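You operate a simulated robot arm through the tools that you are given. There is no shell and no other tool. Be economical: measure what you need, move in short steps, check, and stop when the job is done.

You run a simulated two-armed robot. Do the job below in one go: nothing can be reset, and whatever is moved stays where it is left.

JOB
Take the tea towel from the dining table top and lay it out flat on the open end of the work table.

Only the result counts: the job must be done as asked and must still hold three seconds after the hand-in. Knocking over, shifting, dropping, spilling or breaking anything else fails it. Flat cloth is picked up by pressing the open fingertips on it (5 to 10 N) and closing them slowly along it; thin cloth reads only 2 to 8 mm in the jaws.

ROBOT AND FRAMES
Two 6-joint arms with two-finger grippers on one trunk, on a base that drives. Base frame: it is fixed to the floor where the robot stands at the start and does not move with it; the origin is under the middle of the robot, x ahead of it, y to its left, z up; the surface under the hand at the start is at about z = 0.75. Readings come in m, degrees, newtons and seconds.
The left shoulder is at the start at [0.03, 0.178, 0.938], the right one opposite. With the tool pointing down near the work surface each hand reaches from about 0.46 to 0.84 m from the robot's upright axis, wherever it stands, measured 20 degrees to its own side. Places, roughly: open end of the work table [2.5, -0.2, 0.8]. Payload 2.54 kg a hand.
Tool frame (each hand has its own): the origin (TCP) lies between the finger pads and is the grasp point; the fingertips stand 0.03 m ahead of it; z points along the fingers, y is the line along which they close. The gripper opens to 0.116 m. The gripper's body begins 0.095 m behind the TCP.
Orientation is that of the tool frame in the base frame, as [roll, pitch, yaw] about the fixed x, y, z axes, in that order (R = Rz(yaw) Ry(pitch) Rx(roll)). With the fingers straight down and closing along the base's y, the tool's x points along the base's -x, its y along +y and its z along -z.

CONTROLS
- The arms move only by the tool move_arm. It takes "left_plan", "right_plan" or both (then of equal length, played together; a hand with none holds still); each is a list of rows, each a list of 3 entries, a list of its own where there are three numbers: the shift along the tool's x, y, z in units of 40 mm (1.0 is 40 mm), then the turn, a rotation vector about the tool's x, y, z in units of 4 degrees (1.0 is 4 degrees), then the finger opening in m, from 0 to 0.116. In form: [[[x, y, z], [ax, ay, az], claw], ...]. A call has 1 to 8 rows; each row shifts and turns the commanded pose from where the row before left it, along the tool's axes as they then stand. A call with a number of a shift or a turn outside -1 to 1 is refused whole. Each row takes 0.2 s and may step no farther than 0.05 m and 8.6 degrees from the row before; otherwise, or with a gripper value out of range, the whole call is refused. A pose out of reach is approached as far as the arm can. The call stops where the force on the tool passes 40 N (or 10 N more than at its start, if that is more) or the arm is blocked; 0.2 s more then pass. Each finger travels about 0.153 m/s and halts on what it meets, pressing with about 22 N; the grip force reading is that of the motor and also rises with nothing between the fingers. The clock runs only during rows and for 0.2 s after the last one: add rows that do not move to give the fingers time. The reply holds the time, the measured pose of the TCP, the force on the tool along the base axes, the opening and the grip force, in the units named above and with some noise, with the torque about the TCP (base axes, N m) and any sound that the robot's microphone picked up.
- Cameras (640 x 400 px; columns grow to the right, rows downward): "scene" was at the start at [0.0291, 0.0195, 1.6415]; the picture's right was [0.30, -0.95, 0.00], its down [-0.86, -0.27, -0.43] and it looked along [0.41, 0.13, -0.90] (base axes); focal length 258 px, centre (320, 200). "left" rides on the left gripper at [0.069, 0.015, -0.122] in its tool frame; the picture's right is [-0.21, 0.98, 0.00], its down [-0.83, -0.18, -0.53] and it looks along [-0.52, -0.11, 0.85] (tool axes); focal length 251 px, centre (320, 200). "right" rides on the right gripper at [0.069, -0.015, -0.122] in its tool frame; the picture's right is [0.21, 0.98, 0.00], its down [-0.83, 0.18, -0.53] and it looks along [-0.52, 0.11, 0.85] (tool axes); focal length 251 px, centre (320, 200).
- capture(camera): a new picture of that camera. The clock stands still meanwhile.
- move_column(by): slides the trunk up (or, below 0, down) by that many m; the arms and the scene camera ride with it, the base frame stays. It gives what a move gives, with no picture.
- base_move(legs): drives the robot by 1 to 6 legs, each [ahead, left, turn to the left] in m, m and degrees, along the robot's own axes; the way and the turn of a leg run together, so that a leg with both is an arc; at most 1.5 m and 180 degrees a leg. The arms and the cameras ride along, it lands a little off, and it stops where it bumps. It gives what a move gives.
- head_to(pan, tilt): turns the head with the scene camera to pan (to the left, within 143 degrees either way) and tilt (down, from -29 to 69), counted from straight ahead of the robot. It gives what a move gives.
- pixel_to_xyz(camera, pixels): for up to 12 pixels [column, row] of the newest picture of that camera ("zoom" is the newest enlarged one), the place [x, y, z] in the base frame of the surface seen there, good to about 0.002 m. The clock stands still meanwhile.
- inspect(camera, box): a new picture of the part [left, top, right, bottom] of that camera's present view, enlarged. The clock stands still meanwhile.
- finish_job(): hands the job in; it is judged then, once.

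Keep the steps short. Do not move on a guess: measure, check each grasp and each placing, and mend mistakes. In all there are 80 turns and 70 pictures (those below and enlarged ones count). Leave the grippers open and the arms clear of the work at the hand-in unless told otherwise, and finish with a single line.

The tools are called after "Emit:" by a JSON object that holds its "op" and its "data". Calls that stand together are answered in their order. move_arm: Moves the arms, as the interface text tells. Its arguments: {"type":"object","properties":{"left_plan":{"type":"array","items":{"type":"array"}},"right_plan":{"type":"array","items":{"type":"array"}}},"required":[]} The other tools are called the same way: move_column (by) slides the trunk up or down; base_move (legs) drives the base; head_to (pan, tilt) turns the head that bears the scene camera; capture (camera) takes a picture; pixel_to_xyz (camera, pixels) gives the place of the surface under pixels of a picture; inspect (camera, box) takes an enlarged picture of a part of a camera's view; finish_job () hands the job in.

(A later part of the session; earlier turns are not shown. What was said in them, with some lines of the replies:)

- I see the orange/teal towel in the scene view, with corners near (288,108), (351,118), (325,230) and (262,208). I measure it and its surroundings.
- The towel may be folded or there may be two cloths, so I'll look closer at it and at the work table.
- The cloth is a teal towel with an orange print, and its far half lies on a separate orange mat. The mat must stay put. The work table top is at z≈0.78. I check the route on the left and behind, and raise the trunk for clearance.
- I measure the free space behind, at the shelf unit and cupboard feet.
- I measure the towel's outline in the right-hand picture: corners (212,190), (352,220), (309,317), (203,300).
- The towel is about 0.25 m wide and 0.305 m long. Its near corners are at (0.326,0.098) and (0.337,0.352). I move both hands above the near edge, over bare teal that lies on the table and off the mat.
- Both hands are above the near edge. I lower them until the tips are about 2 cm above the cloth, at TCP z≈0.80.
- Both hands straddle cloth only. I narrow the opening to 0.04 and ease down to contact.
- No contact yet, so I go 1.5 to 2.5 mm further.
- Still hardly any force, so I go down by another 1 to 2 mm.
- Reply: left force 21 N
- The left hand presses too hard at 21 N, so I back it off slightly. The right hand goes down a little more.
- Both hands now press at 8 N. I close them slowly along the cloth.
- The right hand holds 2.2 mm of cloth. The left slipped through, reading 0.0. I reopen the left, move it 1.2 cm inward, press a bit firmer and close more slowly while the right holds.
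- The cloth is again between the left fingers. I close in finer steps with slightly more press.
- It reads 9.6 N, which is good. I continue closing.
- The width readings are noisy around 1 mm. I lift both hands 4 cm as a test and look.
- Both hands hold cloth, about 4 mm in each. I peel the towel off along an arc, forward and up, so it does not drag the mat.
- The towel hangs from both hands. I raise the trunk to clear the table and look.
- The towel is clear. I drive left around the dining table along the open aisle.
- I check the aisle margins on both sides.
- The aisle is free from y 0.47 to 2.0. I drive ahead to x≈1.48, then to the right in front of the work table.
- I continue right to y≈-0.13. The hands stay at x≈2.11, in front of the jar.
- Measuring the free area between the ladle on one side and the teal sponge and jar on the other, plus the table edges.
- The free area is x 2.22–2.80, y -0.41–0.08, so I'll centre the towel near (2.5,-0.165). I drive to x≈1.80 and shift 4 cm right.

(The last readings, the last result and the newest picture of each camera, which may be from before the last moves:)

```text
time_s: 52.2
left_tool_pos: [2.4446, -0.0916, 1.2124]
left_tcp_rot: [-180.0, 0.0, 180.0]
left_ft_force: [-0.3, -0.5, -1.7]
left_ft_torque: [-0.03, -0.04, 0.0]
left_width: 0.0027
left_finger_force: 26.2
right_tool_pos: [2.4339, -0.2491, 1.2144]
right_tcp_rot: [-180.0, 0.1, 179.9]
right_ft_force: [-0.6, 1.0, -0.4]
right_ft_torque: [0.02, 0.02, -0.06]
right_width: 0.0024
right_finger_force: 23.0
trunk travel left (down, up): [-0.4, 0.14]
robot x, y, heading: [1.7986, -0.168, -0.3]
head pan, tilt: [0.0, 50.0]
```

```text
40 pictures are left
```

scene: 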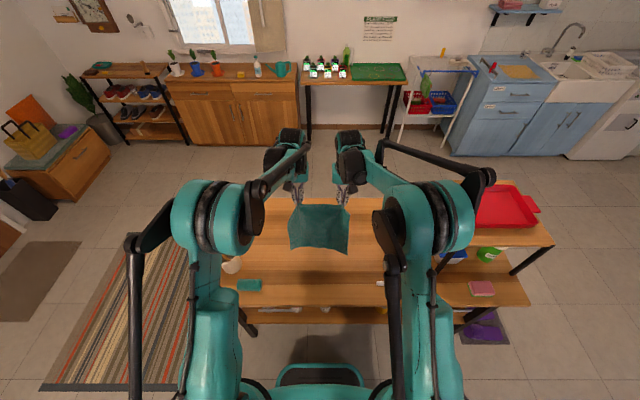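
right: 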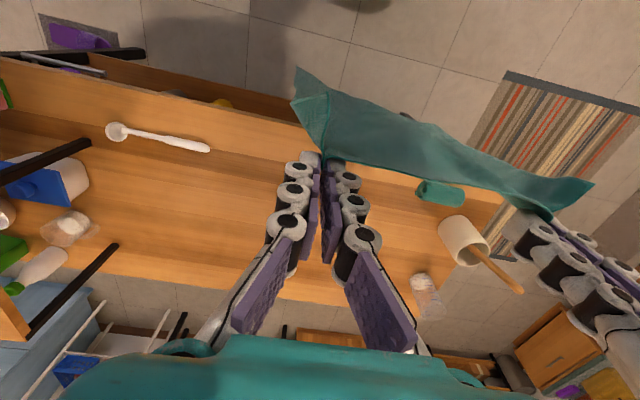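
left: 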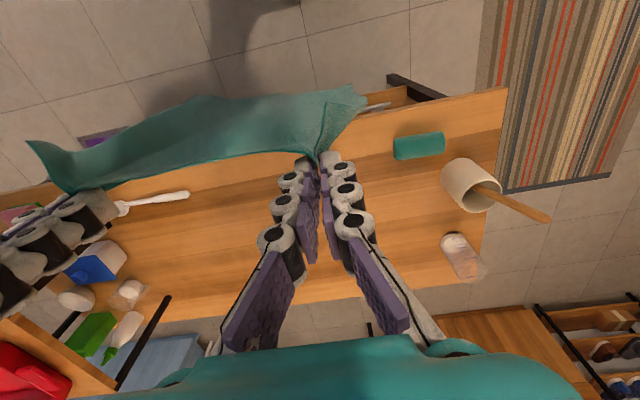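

I measure the towel's hanging edge and spread the hands slightly to take the slack out of the top edge.

Emit:
{"op": "pixel_to_xyz", "data": {"camera": "scene", "pixels": [[292, 246], [347, 251], [320, 248], [297, 208], [345, 210], [320, 210]]}}

Emit:
{"op": "move_arm", "data": {"left_plan": [[[0, 0.1, 0], [0, 0, 0], 0], [[0, 0.1, 0], [0, 0, 0], 0]], "right_plan": [[[0, -0.1, 0], [0, 0, 0], 0], [[0, -0.1, 0], [0, 0, 0], 0]]}}

Emit:
{"op": "inspect", "data": {"camera": "scene", "box": [260, 170, 380, 270]}}

```text
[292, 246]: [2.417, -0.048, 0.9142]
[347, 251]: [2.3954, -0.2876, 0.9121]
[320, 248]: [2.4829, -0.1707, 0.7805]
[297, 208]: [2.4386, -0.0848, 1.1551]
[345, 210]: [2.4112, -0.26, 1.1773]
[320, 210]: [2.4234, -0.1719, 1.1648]
```

```text
time_s: 52.8
left_tool_pos: [2.4449, -0.0842, 1.2127]
left_tcp_rot: [-179.9, 0.0, 180.0]
left_ft_force: [-1.1, -13.4, -0.2]
left_ft_torque: [-0.26, 0.03, 0.17]
left_width: 0.002
left_finger_force: 22.1
right_tool_pos: [2.4348, -0.2555, 1.2135]
right_tcp_rot: [180.0, 0.1, 180.0]
right_ft_force: [1.2, 14.4, -0.4]
right_ft_torque: [0.34, 0.01, -0.17]
right_width: 0.0019
right_finger_force: 21.0
trunk travel left (down, up): [-0.4, 0.14]
robot x, y, heading: [1.8026, -0.1705, -0.2]
head pan, tilt: [0.0, 50.0]
```

```text
4.00 times, centred on (320, 220) of scene
```

zoom: 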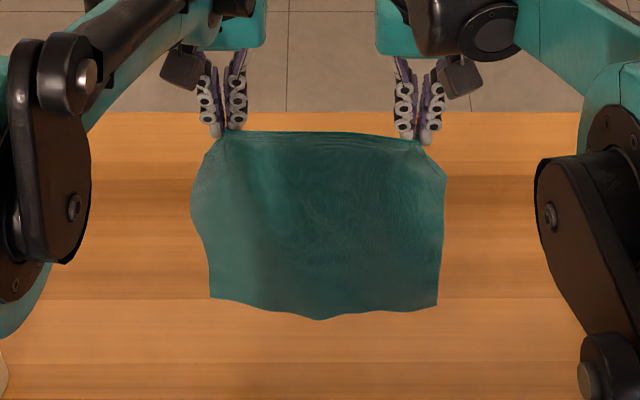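

The towel is taut at 14 N, so I relax a little. Then I move the hands forward to x≈2.6 and lower the trunk until the hem hangs just above the table (hem z 0.91 now, table 0.78).

Emit:
{"op": "move_arm", "data": {"left_plan": [[[-0.8, -0.05, 0], [0, 0, 0], 0], [[-0.8, 0, 0], [0, 0, 0], 0], [[-0.8, 0, 0], [0, 0, 0], 0], [[-0.8, 0, 0], [0, 0, 0], 0], [[-0.8, 0, 0], [0, 0, 0], 0], [[0, 0, 0], [0, 0, 0], 0]], "right_plan": [[[-0.8, 0.05, 0], [0, 0, 0], 0], [[-0.8, 0, 0], [0, 0, 0], 0], [[-0.8, 0, 0], [0, 0, 0], 0], [[-0.8, 0, 0], [0, 0, 0], 0], [[-0.8, 0, 0], [0, 0, 0], 0], [[0, 0, 0], [0, 0, 0], 0]]}}

Emit:
{"op": "move_column", "data": {"by": -0.12}}

Emit:
{"op": "capture", "data": {"camera": "scene"}}

```text
time_s: 54.2
left_tool_pos: [2.5937, -0.0845, 1.2147]
left_tcp_rot: [180.0, 0.0, 180.0]
left_ft_force: [-0.7, -14.1, 0.0]
left_ft_torque: [-0.25, -0.09, 0.12]
left_width: 0.002
left_finger_force: 21.6
left hand out of reach, approached as far as the arm can: row 5
right_tool_pos: [2.5909, -0.2551, 1.2175]
right_tcp_rot: [180.0, 0.1, -180.0]
right_ft_force: [-0.2, 13.7, 0.5]
right_ft_torque: [0.29, -0.07, -0.16]
right_width: 0.002
right_finger_force: 22.2
trunk travel left (down, up): [-0.4, 0.14]
robot x, y, heading: [1.8004, -0.1702, -0.2]
head pan, tilt: [0.0, 50.0]
```

```text
time_s: 55.7
left_tool_pos: [2.597, -0.0851, 1.0926]
left_tcp_rot: [-180.0, 0.1, 179.9]
left_ft_force: [-0.6, -13.8, -0.2]
left_ft_torque: [-0.24, -0.02, 0.14]
left_width: 0.002
left_finger_force: 22.4
right_tool_pos: [2.5932, -0.2548, 1.0958]
right_tcp_rot: [180.0, 0.0, -180.0]
right_ft_force: [0.9, 14.7, 0.6]
right_ft_torque: [0.36, 0.0, -0.15]
right_width: 0.0021
right_finger_force: 22.0
trunk travel left (down, up): [-0.28, 0.26]
robot x, y, heading: [1.8016, -0.1657, -0.2]
head pan, tilt: [0.0, 50.0]
```

```text
38 pictures are left
```

scene: 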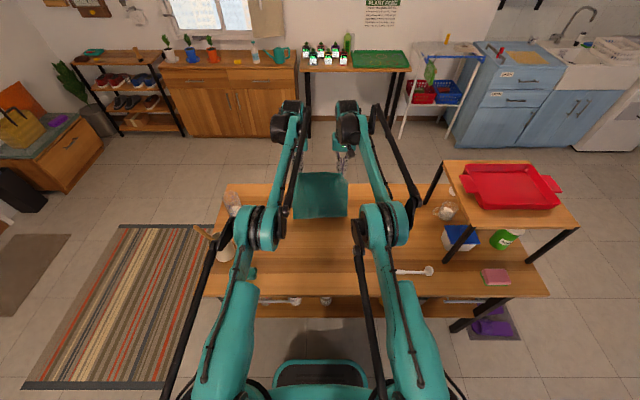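

The hem is just above the table. I lay the cloth on an arc, touching the hem down and then moving the hands back toward the robot and down.

Emit:
{"op": "move_arm", "data": {"left_plan": [[[0.25, 0, 0.725], [0, 0, 0], 0], [[0.875, 0, 0.25], [0, 0, 0], 0], [[0.875, 0, 0.375], [0, 0, 0], 0], [[0.875, 0, 0.375], [0, 0, 0], 0], [[0.75, 0, 0.5], [0, 0, 0], 0]], "right_plan": [[[0.25, 0, 0.725], [0, 0, 0], 0], [[0.875, 0, 0.25], [0, 0, 0], 0], [[0.875, 0, 0.375], [0, 0, 0], 0], [[0.875, 0, 0.375], [0, 0, 0], 0], [[0.75, 0, 0.5], [0, 0, 0], 0]]}}

Emit:
{"op": "capture", "data": {"camera": "scene"}}

Emit:
{"op": "capture", "data": {"camera": "right"}}

```text
time_s: 56.9
left_tool_pos: [2.4508, -0.0825, 1.0036]
left_tcp_rot: [180.0, 0.0, 179.9]
left_ft_force: [-0.2, -14.3, -0.1]
left_ft_torque: [-0.3, 0.03, 0.2]
left_width: 0.002
left_finger_force: 22.1
right_tool_pos: [2.447, -0.2545, 1.006]
right_tcp_rot: [-180.0, 0.1, -179.9]
right_ft_force: [0.1, 14.0, 0.0]
right_ft_torque: [0.38, -0.03, -0.16]
right_width: 0.002
right_finger_force: 21.9
trunk travel left (down, up): [-0.28, 0.26]
robot x, y, heading: [1.8034, -0.1692, -0.2]
head pan, tilt: [0.0, 50.0]
```

```text
37 pictures are left
```

scene: 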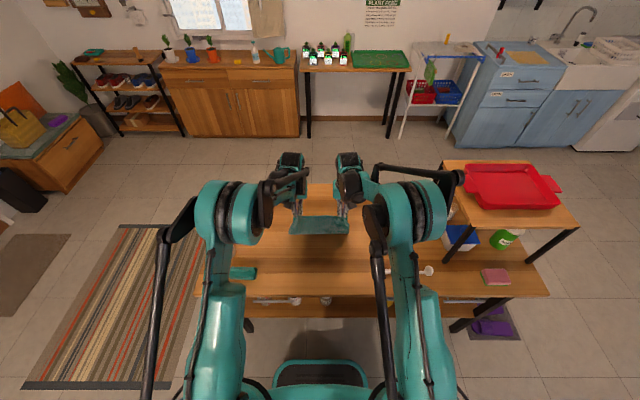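

```text
36 pictures are left
```

right: 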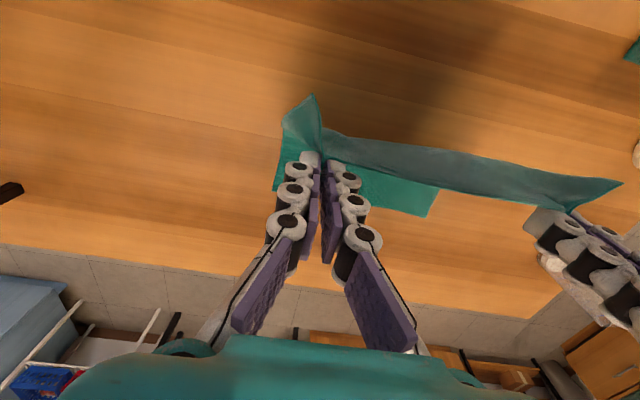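

I check where the far hem is, at pixels (276,188), (430,214) and (380,200).

Emit:
{"op": "pixel_to_xyz", "data": {"camera": "right", "pixels": [[278, 188], [430, 213], [385, 205], [400, 185]]}}

Emit:
{"op": "capture", "data": {"camera": "left"}}

```text
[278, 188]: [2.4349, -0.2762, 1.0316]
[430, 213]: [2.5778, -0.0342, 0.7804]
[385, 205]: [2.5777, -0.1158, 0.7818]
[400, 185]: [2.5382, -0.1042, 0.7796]
```

```text
35 pictures are left
```

left: 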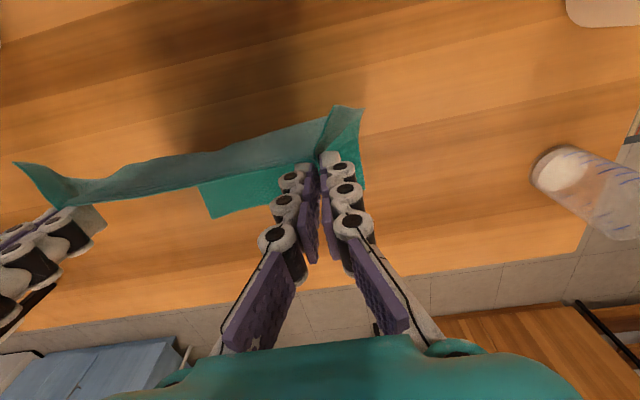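

The hem rests flat at x≈2.578. I continue the arc.

Emit:
{"op": "move_arm", "data": {"left_plan": [[[0.85, 0, 0.74], [0, 0, 0], 0], [[0.75, 0, 0.62], [0, 0, 0], 0], [[0.62, 0, 0.75], [0, 0, 0], 0], [[0.5, 0, 0.75], [0, 0, 0], 0], [[0.37, 0, 0.75], [0, 0, 0], 0], [[0.3, 0, 0.62], [0, 0, 0], 0]], "right_plan": [[[0.85, 0, 0.74], [0, 0, 0], 0], [[0.75, 0, 0.62], [0, 0, 0], 0], [[0.62, 0, 0.75], [0, 0, 0], 0], [[0.5, 0, 0.75], [0, 0, 0], 0], [[0.37, 0, 0.75], [0, 0, 0], 0], [[0.3, 0, 0.62], [0, 0, 0], 0]]}}

Emit:
{"op": "capture", "data": {"camera": "scene"}}

Emit:
{"op": "capture", "data": {"camera": "right"}}

```text
time_s: 58.3
left_tool_pos: [2.317, -0.0841, 0.8328]
left_tcp_rot: [-180.0, 0.0, 180.0]
left_ft_force: [-0.6, -11.4, 0.1]
left_ft_torque: [-0.25, 0.01, 0.17]
left_width: 0.002
left_finger_force: 22.1
right_tool_pos: [2.3123, -0.2549, 0.8365]
right_tcp_rot: [180.0, 0.0, 179.9]
right_ft_force: [0.0, 11.2, -1.1]
right_ft_torque: [0.32, 0.03, -0.16]
right_width: 0.0018
right_finger_force: 21.6
trunk travel left (down, up): [-0.28, 0.26]
robot x, y, heading: [1.7995, -0.1684, -0.3]
head pan, tilt: [0.0, 50.0]
```

```text
34 pictures are left
```

scene: 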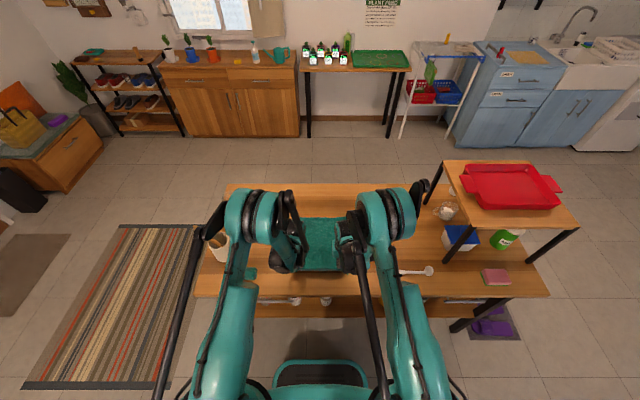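

```text
33 pictures are left
```

right: 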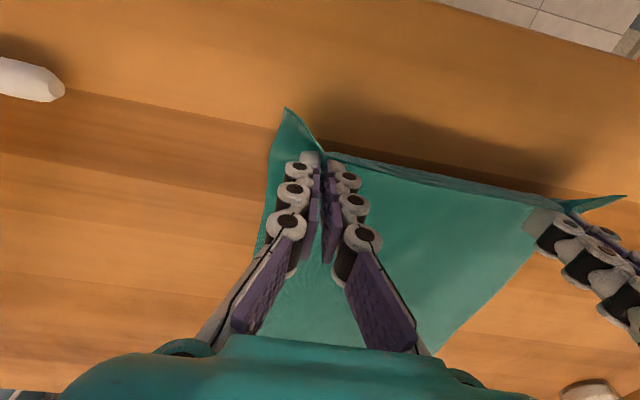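

Nearly down, with the tips about 23 mm above the table. I lower to just above the surface with a small pull back.

Emit:
{"op": "move_arm", "data": {"left_plan": [[[0.15, 0, 0.3], [0, 0, 0], 0], [[0.05, 0, 0.2], [0, 0, 0], 0]], "right_plan": [[[0.15, 0, 0.35], [0, 0, 0], 0], [[0.05, 0, 0.23], [0, 0, 0], 0]]}}

Emit:
{"op": "capture", "data": {"camera": "right"}}

```text
time_s: 58.9
left_tool_pos: [2.3163, -0.0846, 0.8192]
left_tcp_rot: [179.9, -0.1, -179.9]
left_ft_force: [-0.3, -5.4, -0.2]
left_ft_torque: [-0.12, 0.01, 0.08]
left_width: 0.002
left_finger_force: 21.3
left hand out of reach, approached as far as the arm can: row 1, 2
right_tool_pos: [2.317, -0.2524, 0.8181]
right_tcp_rot: [-179.9, -0.2, 180.0]
right_ft_force: [-0.2, 6.4, -0.1]
right_ft_torque: [0.16, -0.03, -0.06]
right_width: 0.002
right_finger_force: 22.5
right hand out of reach, approached as far as the arm can: row 1, 2
trunk travel left (down, up): [-0.28, 0.26]
robot x, y, heading: [1.8033, -0.1732, 0.1]
head pan, tilt: [0.0, 50.0]
```

```text
32 pictures are left
```

right: 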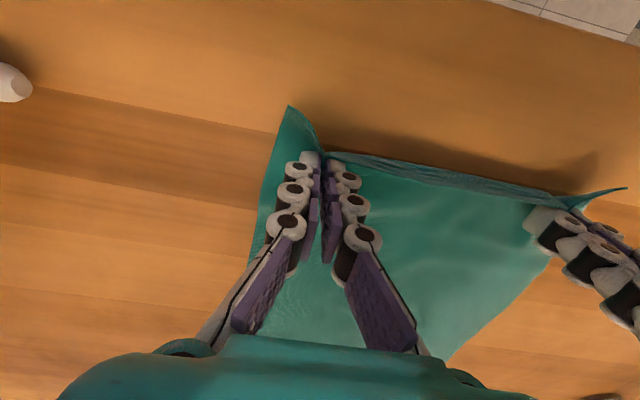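

The arms are at their near limit, so I lower the trunk by 7 mm instead.

Emit:
{"op": "move_column", "data": {"by": -0.006}}

```text
time_s: 59.4
left_tool_pos: [2.3168, -0.0843, 0.8128]
left_tcp_rot: [-180.0, -0.1, 179.8]
left_ft_force: [0.1, -5.4, 0.7]
left_ft_torque: [-0.13, 0.02, 0.1]
left_width: 0.0021
left_finger_force: 21.9
right_tool_pos: [2.3149, -0.252, 0.8135]
right_tcp_rot: [-180.0, -0.2, 180.0]
right_ft_force: [-0.2, 6.0, 2.0]
right_ft_torque: [0.15, 0.01, -0.08]
right_width: 0.0021
right_finger_force: 21.4
trunk travel left (down, up): [-0.274, 0.266]
robot x, y, heading: [1.7998, -0.1695, 0.0]
head pan, tilt: [0.0, 50.0]
```

I back the base by 8 mm to draw the cloth straight, then look.

Emit:
{"op": "base_move", "data": {"legs": [[-0.008, 0, 0]]}}

Emit:
{"op": "capture", "data": {"camera": "left"}}

```text
time_s: 60.1
left_tool_pos: [2.3088, -0.085, 0.8129]
left_tcp_rot: [-180.0, -0.1, 179.9]
left_ft_force: [-0.3, -4.7, 1.0]
left_ft_torque: [-0.13, -0.01, 0.09]
left_width: 0.002
left_finger_force: 22.0
right_tool_pos: [2.3074, -0.2527, 0.8128]
right_tcp_rot: [180.0, -0.1, 179.9]
right_ft_force: [0.3, 4.4, 0.7]
right_ft_torque: [0.12, -0.02, -0.07]
right_width: 0.002
right_finger_force: 21.7
trunk travel left (down, up): [-0.274, 0.266]
robot x, y, heading: [1.7931, -0.1681, -0.2]
head pan, tilt: [0.0, 50.0]
```

```text
31 pictures are left
```

left: 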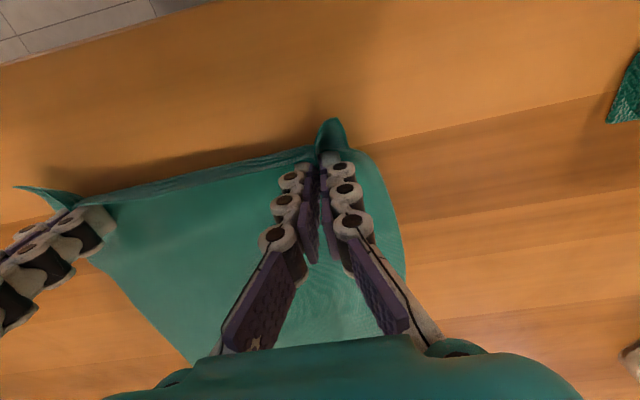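

Laid flat except at the gripped strip. I release slowly, then lift straight up.

Emit:
{"op": "move_arm", "data": {"left_plan": [[[0, 0, 0], [0, 0, 0], 0.008], [[0, 0, 0], [0, 0, 0], 0.016], [[0, 0, 0], [0, 0, 0], 0.024], [[0, 0, 0], [0, 0, 0], 0.03], [[0, 0, -0.3], [0, 0, 0], 0.03], [[0, 0, -1], [0, 0, 0], 0.03], [[0, 0, -1], [0, 0, 0], 0.03]], "right_plan": [[[0, 0, 0], [0, 0, 0], 0.008], [[0, 0, 0], [0, 0, 0], 0.016], [[0, 0, 0], [0, 0, 0], 0.024], [[0, 0, 0], [0, 0, 0], 0.03], [[0, 0, -0.3], [0, 0, 0], 0.03], [[0, 0, -1], [0, 0, 0], 0.03], [[0, 0, -1], [0, 0, 0], 0.03]]}}

Emit:
{"op": "capture", "data": {"camera": "left"}}

Emit:
{"op": "capture", "data": {"camera": "right"}}

```text
time_s: 61.8
left_tool_pos: [2.3071, -0.0845, 0.9054]
left_tcp_rot: [179.9, -0.1, 179.9]
left_ft_force: [0.3, -0.3, -0.2]
left_ft_torque: [0.02, 0.0, 0.0]
left_width: 0.0297
left_finger_force: 0.0
right_tool_pos: [2.3066, -0.2518, 0.9073]
right_tcp_rot: [-180.0, -0.1, 180.0]
right_ft_force: [-1.5, 0.2, -0.1]
right_ft_torque: [-0.03, -0.04, 0.0]
right_width: 0.03
right_finger_force: 0.0
trunk travel left (down, up): [-0.274, 0.266]
robot x, y, heading: [1.7878, -0.1696, 0.2]
head pan, tilt: [0.0, 50.0]
```

```text
30 pictures are left
```

left: 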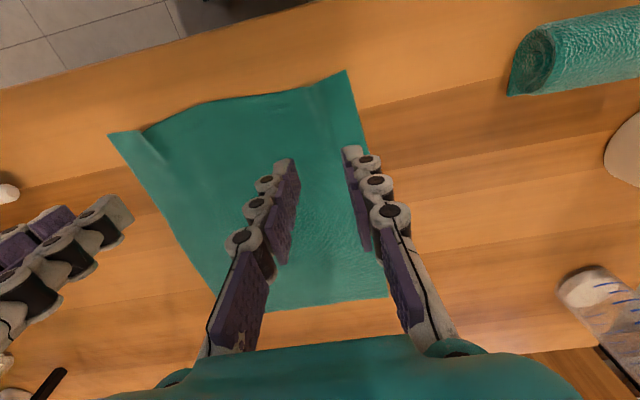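

```text
29 pictures are left
```

right: 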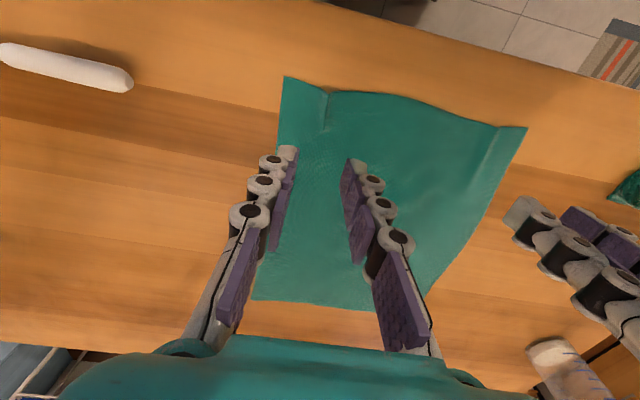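

Laid out well, with only small ridges near the grip spots. I raise the hands and measure ridge heights.

Emit:
{"op": "move_arm", "data": {"left_plan": [[[0, 0.5, -1], [0, 0, 0], 0.03], [[0, 0.5, -1], [0, 0, 0], 0.03], [[0, 0.5, -1], [0, 0, 0], 0.03]], "right_plan": [[[0, -0.3, -1], [0, 0, 0], 0.03], [[0, -0.3, -1], [0, 0, 0], 0.03], [[0, -0.3, -1], [0, 0, 0], 0.03]]}}

Emit:
{"op": "inspect", "data": {"camera": "right", "box": [250, 60, 550, 300]}}

Emit:
{"op": "pixel_to_xyz", "data": {"camera": "right", "pixels": [[330, 150], [400, 160]]}}

```text
time_s: 62.5
left_tool_pos: [2.3081, -0.0238, 1.0246]
left_tcp_rot: [-179.9, -0.1, 179.8]
left_ft_force: [0.1, 0.0, 0.1]
left_ft_torque: [0.02, -0.04, 0.02]
left_width: 0.0301
left_finger_force: 0.0
right_tool_pos: [2.3055, -0.2869, 1.0273]
right_tcp_rot: [180.0, -0.1, 179.9]
right_ft_force: [-0.3, -0.3, 0.7]
right_ft_torque: [-0.01, 0.0, -0.02]
right_width: 0.0299
right_finger_force: 0.1
trunk travel left (down, up): [-0.274, 0.266]
robot x, y, heading: [1.7914, -0.1666, -0.2]
head pan, tilt: [0.0, 50.0]
```

```text
1.67 times, centred on (400, 180) of right
```

zoom: 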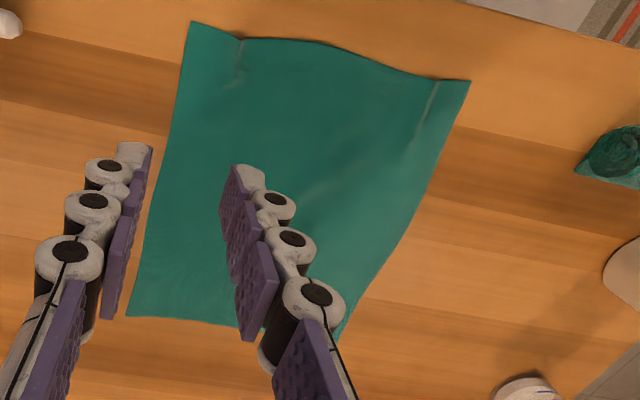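

```text
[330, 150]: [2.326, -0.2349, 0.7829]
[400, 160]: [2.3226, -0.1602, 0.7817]
```

Emit:
{"op": "pixel_to_xyz", "data": {"camera": "zoom", "pixels": [[194, 26], [466, 84], [132, 313], [243, 45], [242, 65], [240, 80], [433, 95], [425, 115], [410, 150], [330, 60], [340, 190], [300, 130]]}}

```text
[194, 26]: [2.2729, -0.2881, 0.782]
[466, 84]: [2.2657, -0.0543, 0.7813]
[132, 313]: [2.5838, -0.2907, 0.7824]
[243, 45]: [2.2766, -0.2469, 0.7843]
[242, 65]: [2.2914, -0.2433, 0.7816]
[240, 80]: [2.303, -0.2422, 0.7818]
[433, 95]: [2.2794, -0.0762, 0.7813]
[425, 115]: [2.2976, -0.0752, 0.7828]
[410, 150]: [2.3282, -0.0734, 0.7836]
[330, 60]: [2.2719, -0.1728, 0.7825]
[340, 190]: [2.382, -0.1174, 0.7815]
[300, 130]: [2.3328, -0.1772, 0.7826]
```

The towel is flat, with ridges of 4 mm at most, spanning about 0.23 × 0.31 m and entirely on the table. I raise the trunk, open the grippers, back away and check.

Emit:
{"op": "move_column", "data": {"by": 0.15}}

Emit:
{"op": "base_move", "data": {"legs": [[-0.25, 0, 0]]}}

Emit:
{"op": "move_arm", "data": {"left_plan": [[[0, 0, 0], [0, 0, 0], 0.1], [[0, 0, 0], [0, 0, 0], 0.116], [[0, 0, 0], [0, 0, 0], 0.116], [[0, 0, 0], [0, 0, 0], 0.116]], "right_plan": [[[0, 0, 0], [0, 0, 0], 0.1], [[0, 0, 0], [0, 0, 0], 0.116], [[0, 0, 0], [0, 0, 0], 0.116], [[0, 0, 0], [0, 0, 0], 0.116]]}}

Emit:
{"op": "head_to", "data": {"pan": 0, "tilt": 45}}

Emit:
{"op": "inspect", "data": {"camera": "scene", "box": [200, 160, 460, 320]}}

Emit:
{"op": "capture", "data": {"camera": "right"}}

Emit:
{"op": "head_to", "data": {"pan": 143, "tilt": 40}}

Emit:
{"op": "capture", "data": {"camera": "scene"}}

```text
time_s: 64.3
left_tool_pos: [2.3108, -0.0248, 1.1737]
left_tcp_rot: [179.9, -0.2, 179.8]
left_ft_force: [0.3, 0.2, -0.6]
left_ft_torque: [0.0, 0.03, 0.04]
left_width: 0.03
left_finger_force: 0.1
right_tool_pos: [2.3079, -0.2878, 1.1752]
right_tcp_rot: [-179.9, -0.2, 179.9]
right_ft_force: [0.6, 0.0, -0.1]
right_ft_torque: [-0.01, -0.01, -0.03]
right_width: 0.0299
right_finger_force: 0.2
trunk travel left (down, up): [-0.424, 0.116]
robot x, y, heading: [1.7924, -0.1715, -0.2]
head pan, tilt: [0.0, 50.0]
```

```text
time_s: 66.1
left_tool_pos: [2.063, -0.0242, 1.1733]
left_tcp_rot: [179.9, -0.3, 179.9]
left_ft_force: [-0.1, 0.6, 0.1]
left_ft_torque: [-0.01, -0.02, -0.03]
left_width: 0.0298
left_finger_force: 0.2
right_tool_pos: [2.059, -0.2878, 1.1745]
right_tcp_rot: [180.0, -0.2, 179.9]
right_ft_force: [0.2, 0.2, -0.5]
right_ft_torque: [0.0, 0.0, 0.01]
right_width: 0.0299
right_finger_force: 0.1
trunk travel left (down, up): [-0.424, 0.116]
robot x, y, heading: [1.5413, -0.1681, -0.0]
head pan, tilt: [0.0, 50.0]
```

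```text
time_s: 67.1
left_tool_pos: [2.062, -0.0248, 1.1738]
left_tcp_rot: [179.9, -0.2, 179.9]
left_ft_force: [-0.1, -0.1, 0.0]
left_ft_torque: [0.01, 0.01, -0.01]
left_width: 0.1158
left_finger_force: 0.1
right_tool_pos: [2.059, -0.2883, 1.1739]
right_tcp_rot: [-179.9, -0.2, 179.9]
right_ft_force: [-0.9, -0.4, -0.2]
right_ft_torque: [-0.03, 0.05, -0.03]
right_width: 0.1161
right_finger_force: 0.0
trunk travel left (down, up): [-0.424, 0.116]
robot x, y, heading: [1.5423, -0.1725, -0.0]
head pan, tilt: [0.0, 50.0]
```

```text
time_s: 67.8
left_tool_pos: [2.0609, -0.0232, 1.1736]
left_tcp_rot: [180.0, -0.2, 179.9]
left_ft_force: [-0.3, -0.7, 0.4]
left_ft_torque: [0.0, -0.01, -0.01]
left_width: 0.116
left_finger_force: 0.0
right_tool_pos: [2.0591, -0.2878, 1.1737]
right_tcp_rot: [180.0, -0.2, 180.0]
right_ft_force: [0.6, 0.4, 0.0]
right_ft_torque: [0.0, 0.01, 0.01]
right_width: 0.1159
right_finger_force: 0.0
trunk travel left (down, up): [-0.424, 0.116]
robot x, y, heading: [1.5427, -0.168, -0.2]
head pan, tilt: [0.0, 45.0]
```

```text
2.46 times, centred on (330, 240) of scene
```

zoom: 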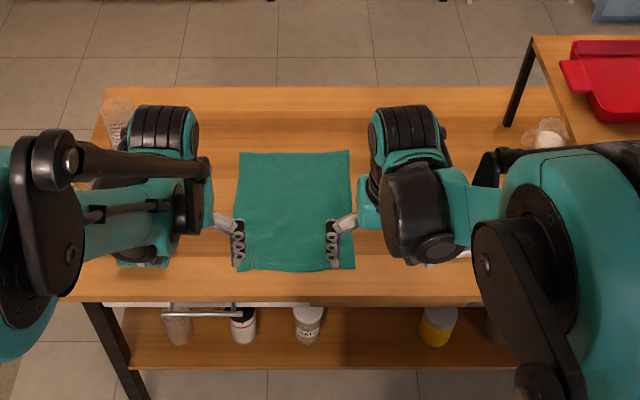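

```text
26 pictures are left
```

right: 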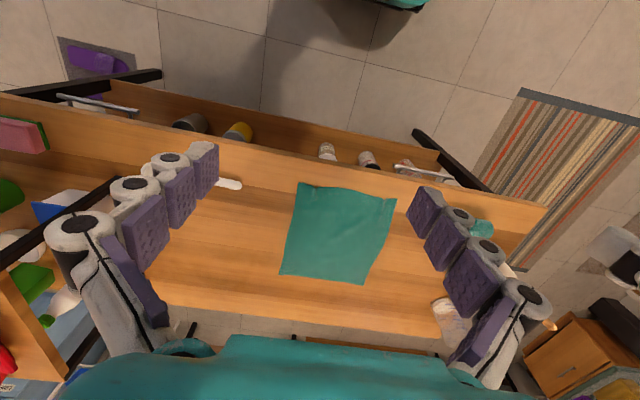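

```text
time_s: 70.0
left_tool_pos: [2.0609, -0.0236, 1.1732]
left_tcp_rot: [179.9, -0.2, 179.9]
left_ft_force: [0.0, 0.0, -0.2]
left_ft_torque: [0.01, -0.02, -0.01]
left_width: 0.1163
left_finger_force: 0.0
right_tool_pos: [2.0596, -0.2876, 1.1749]
right_tcp_rot: [-180.0, -0.2, 179.9]
right_ft_force: [0.7, -0.7, -0.5]
right_ft_torque: [0.04, -0.04, 0.02]
right_width: 0.116
right_finger_force: 0.1
trunk travel left (down, up): [-0.424, 0.116]
robot x, y, heading: [1.5403, -0.1675, -0.1]
head pan, tilt: [143.0, 40.0]
```

```text
25 pictures are left
```

scene: 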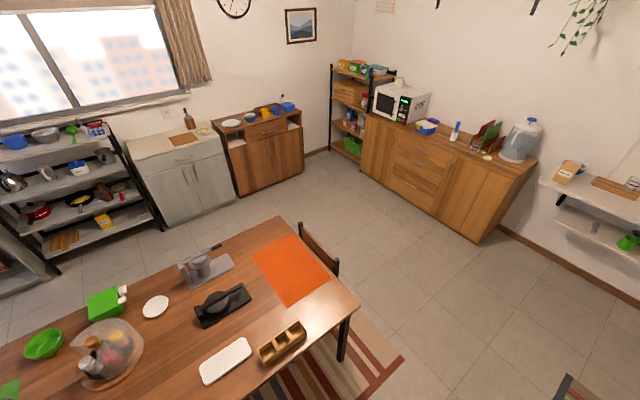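

The towel lies flat and the objects around it are undisturbed. I do a quick check that the mat did not shift.

Emit:
{"op": "pixel_to_xyz", "data": {"camera": "scene", "pixels": [[289, 304], [329, 277], [294, 237], [255, 255]]}}

```text
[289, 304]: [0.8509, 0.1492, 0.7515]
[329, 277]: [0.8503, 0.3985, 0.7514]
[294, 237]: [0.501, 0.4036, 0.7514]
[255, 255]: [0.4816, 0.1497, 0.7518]
```

The mat is in its original place, so I hand in.

Emit:
{"op": "finish_job", "data": {}}

```text
The job is handed in.
```

The tea towel lies flat on the open end of the work table, nothing else was moved, and the job is handed in.
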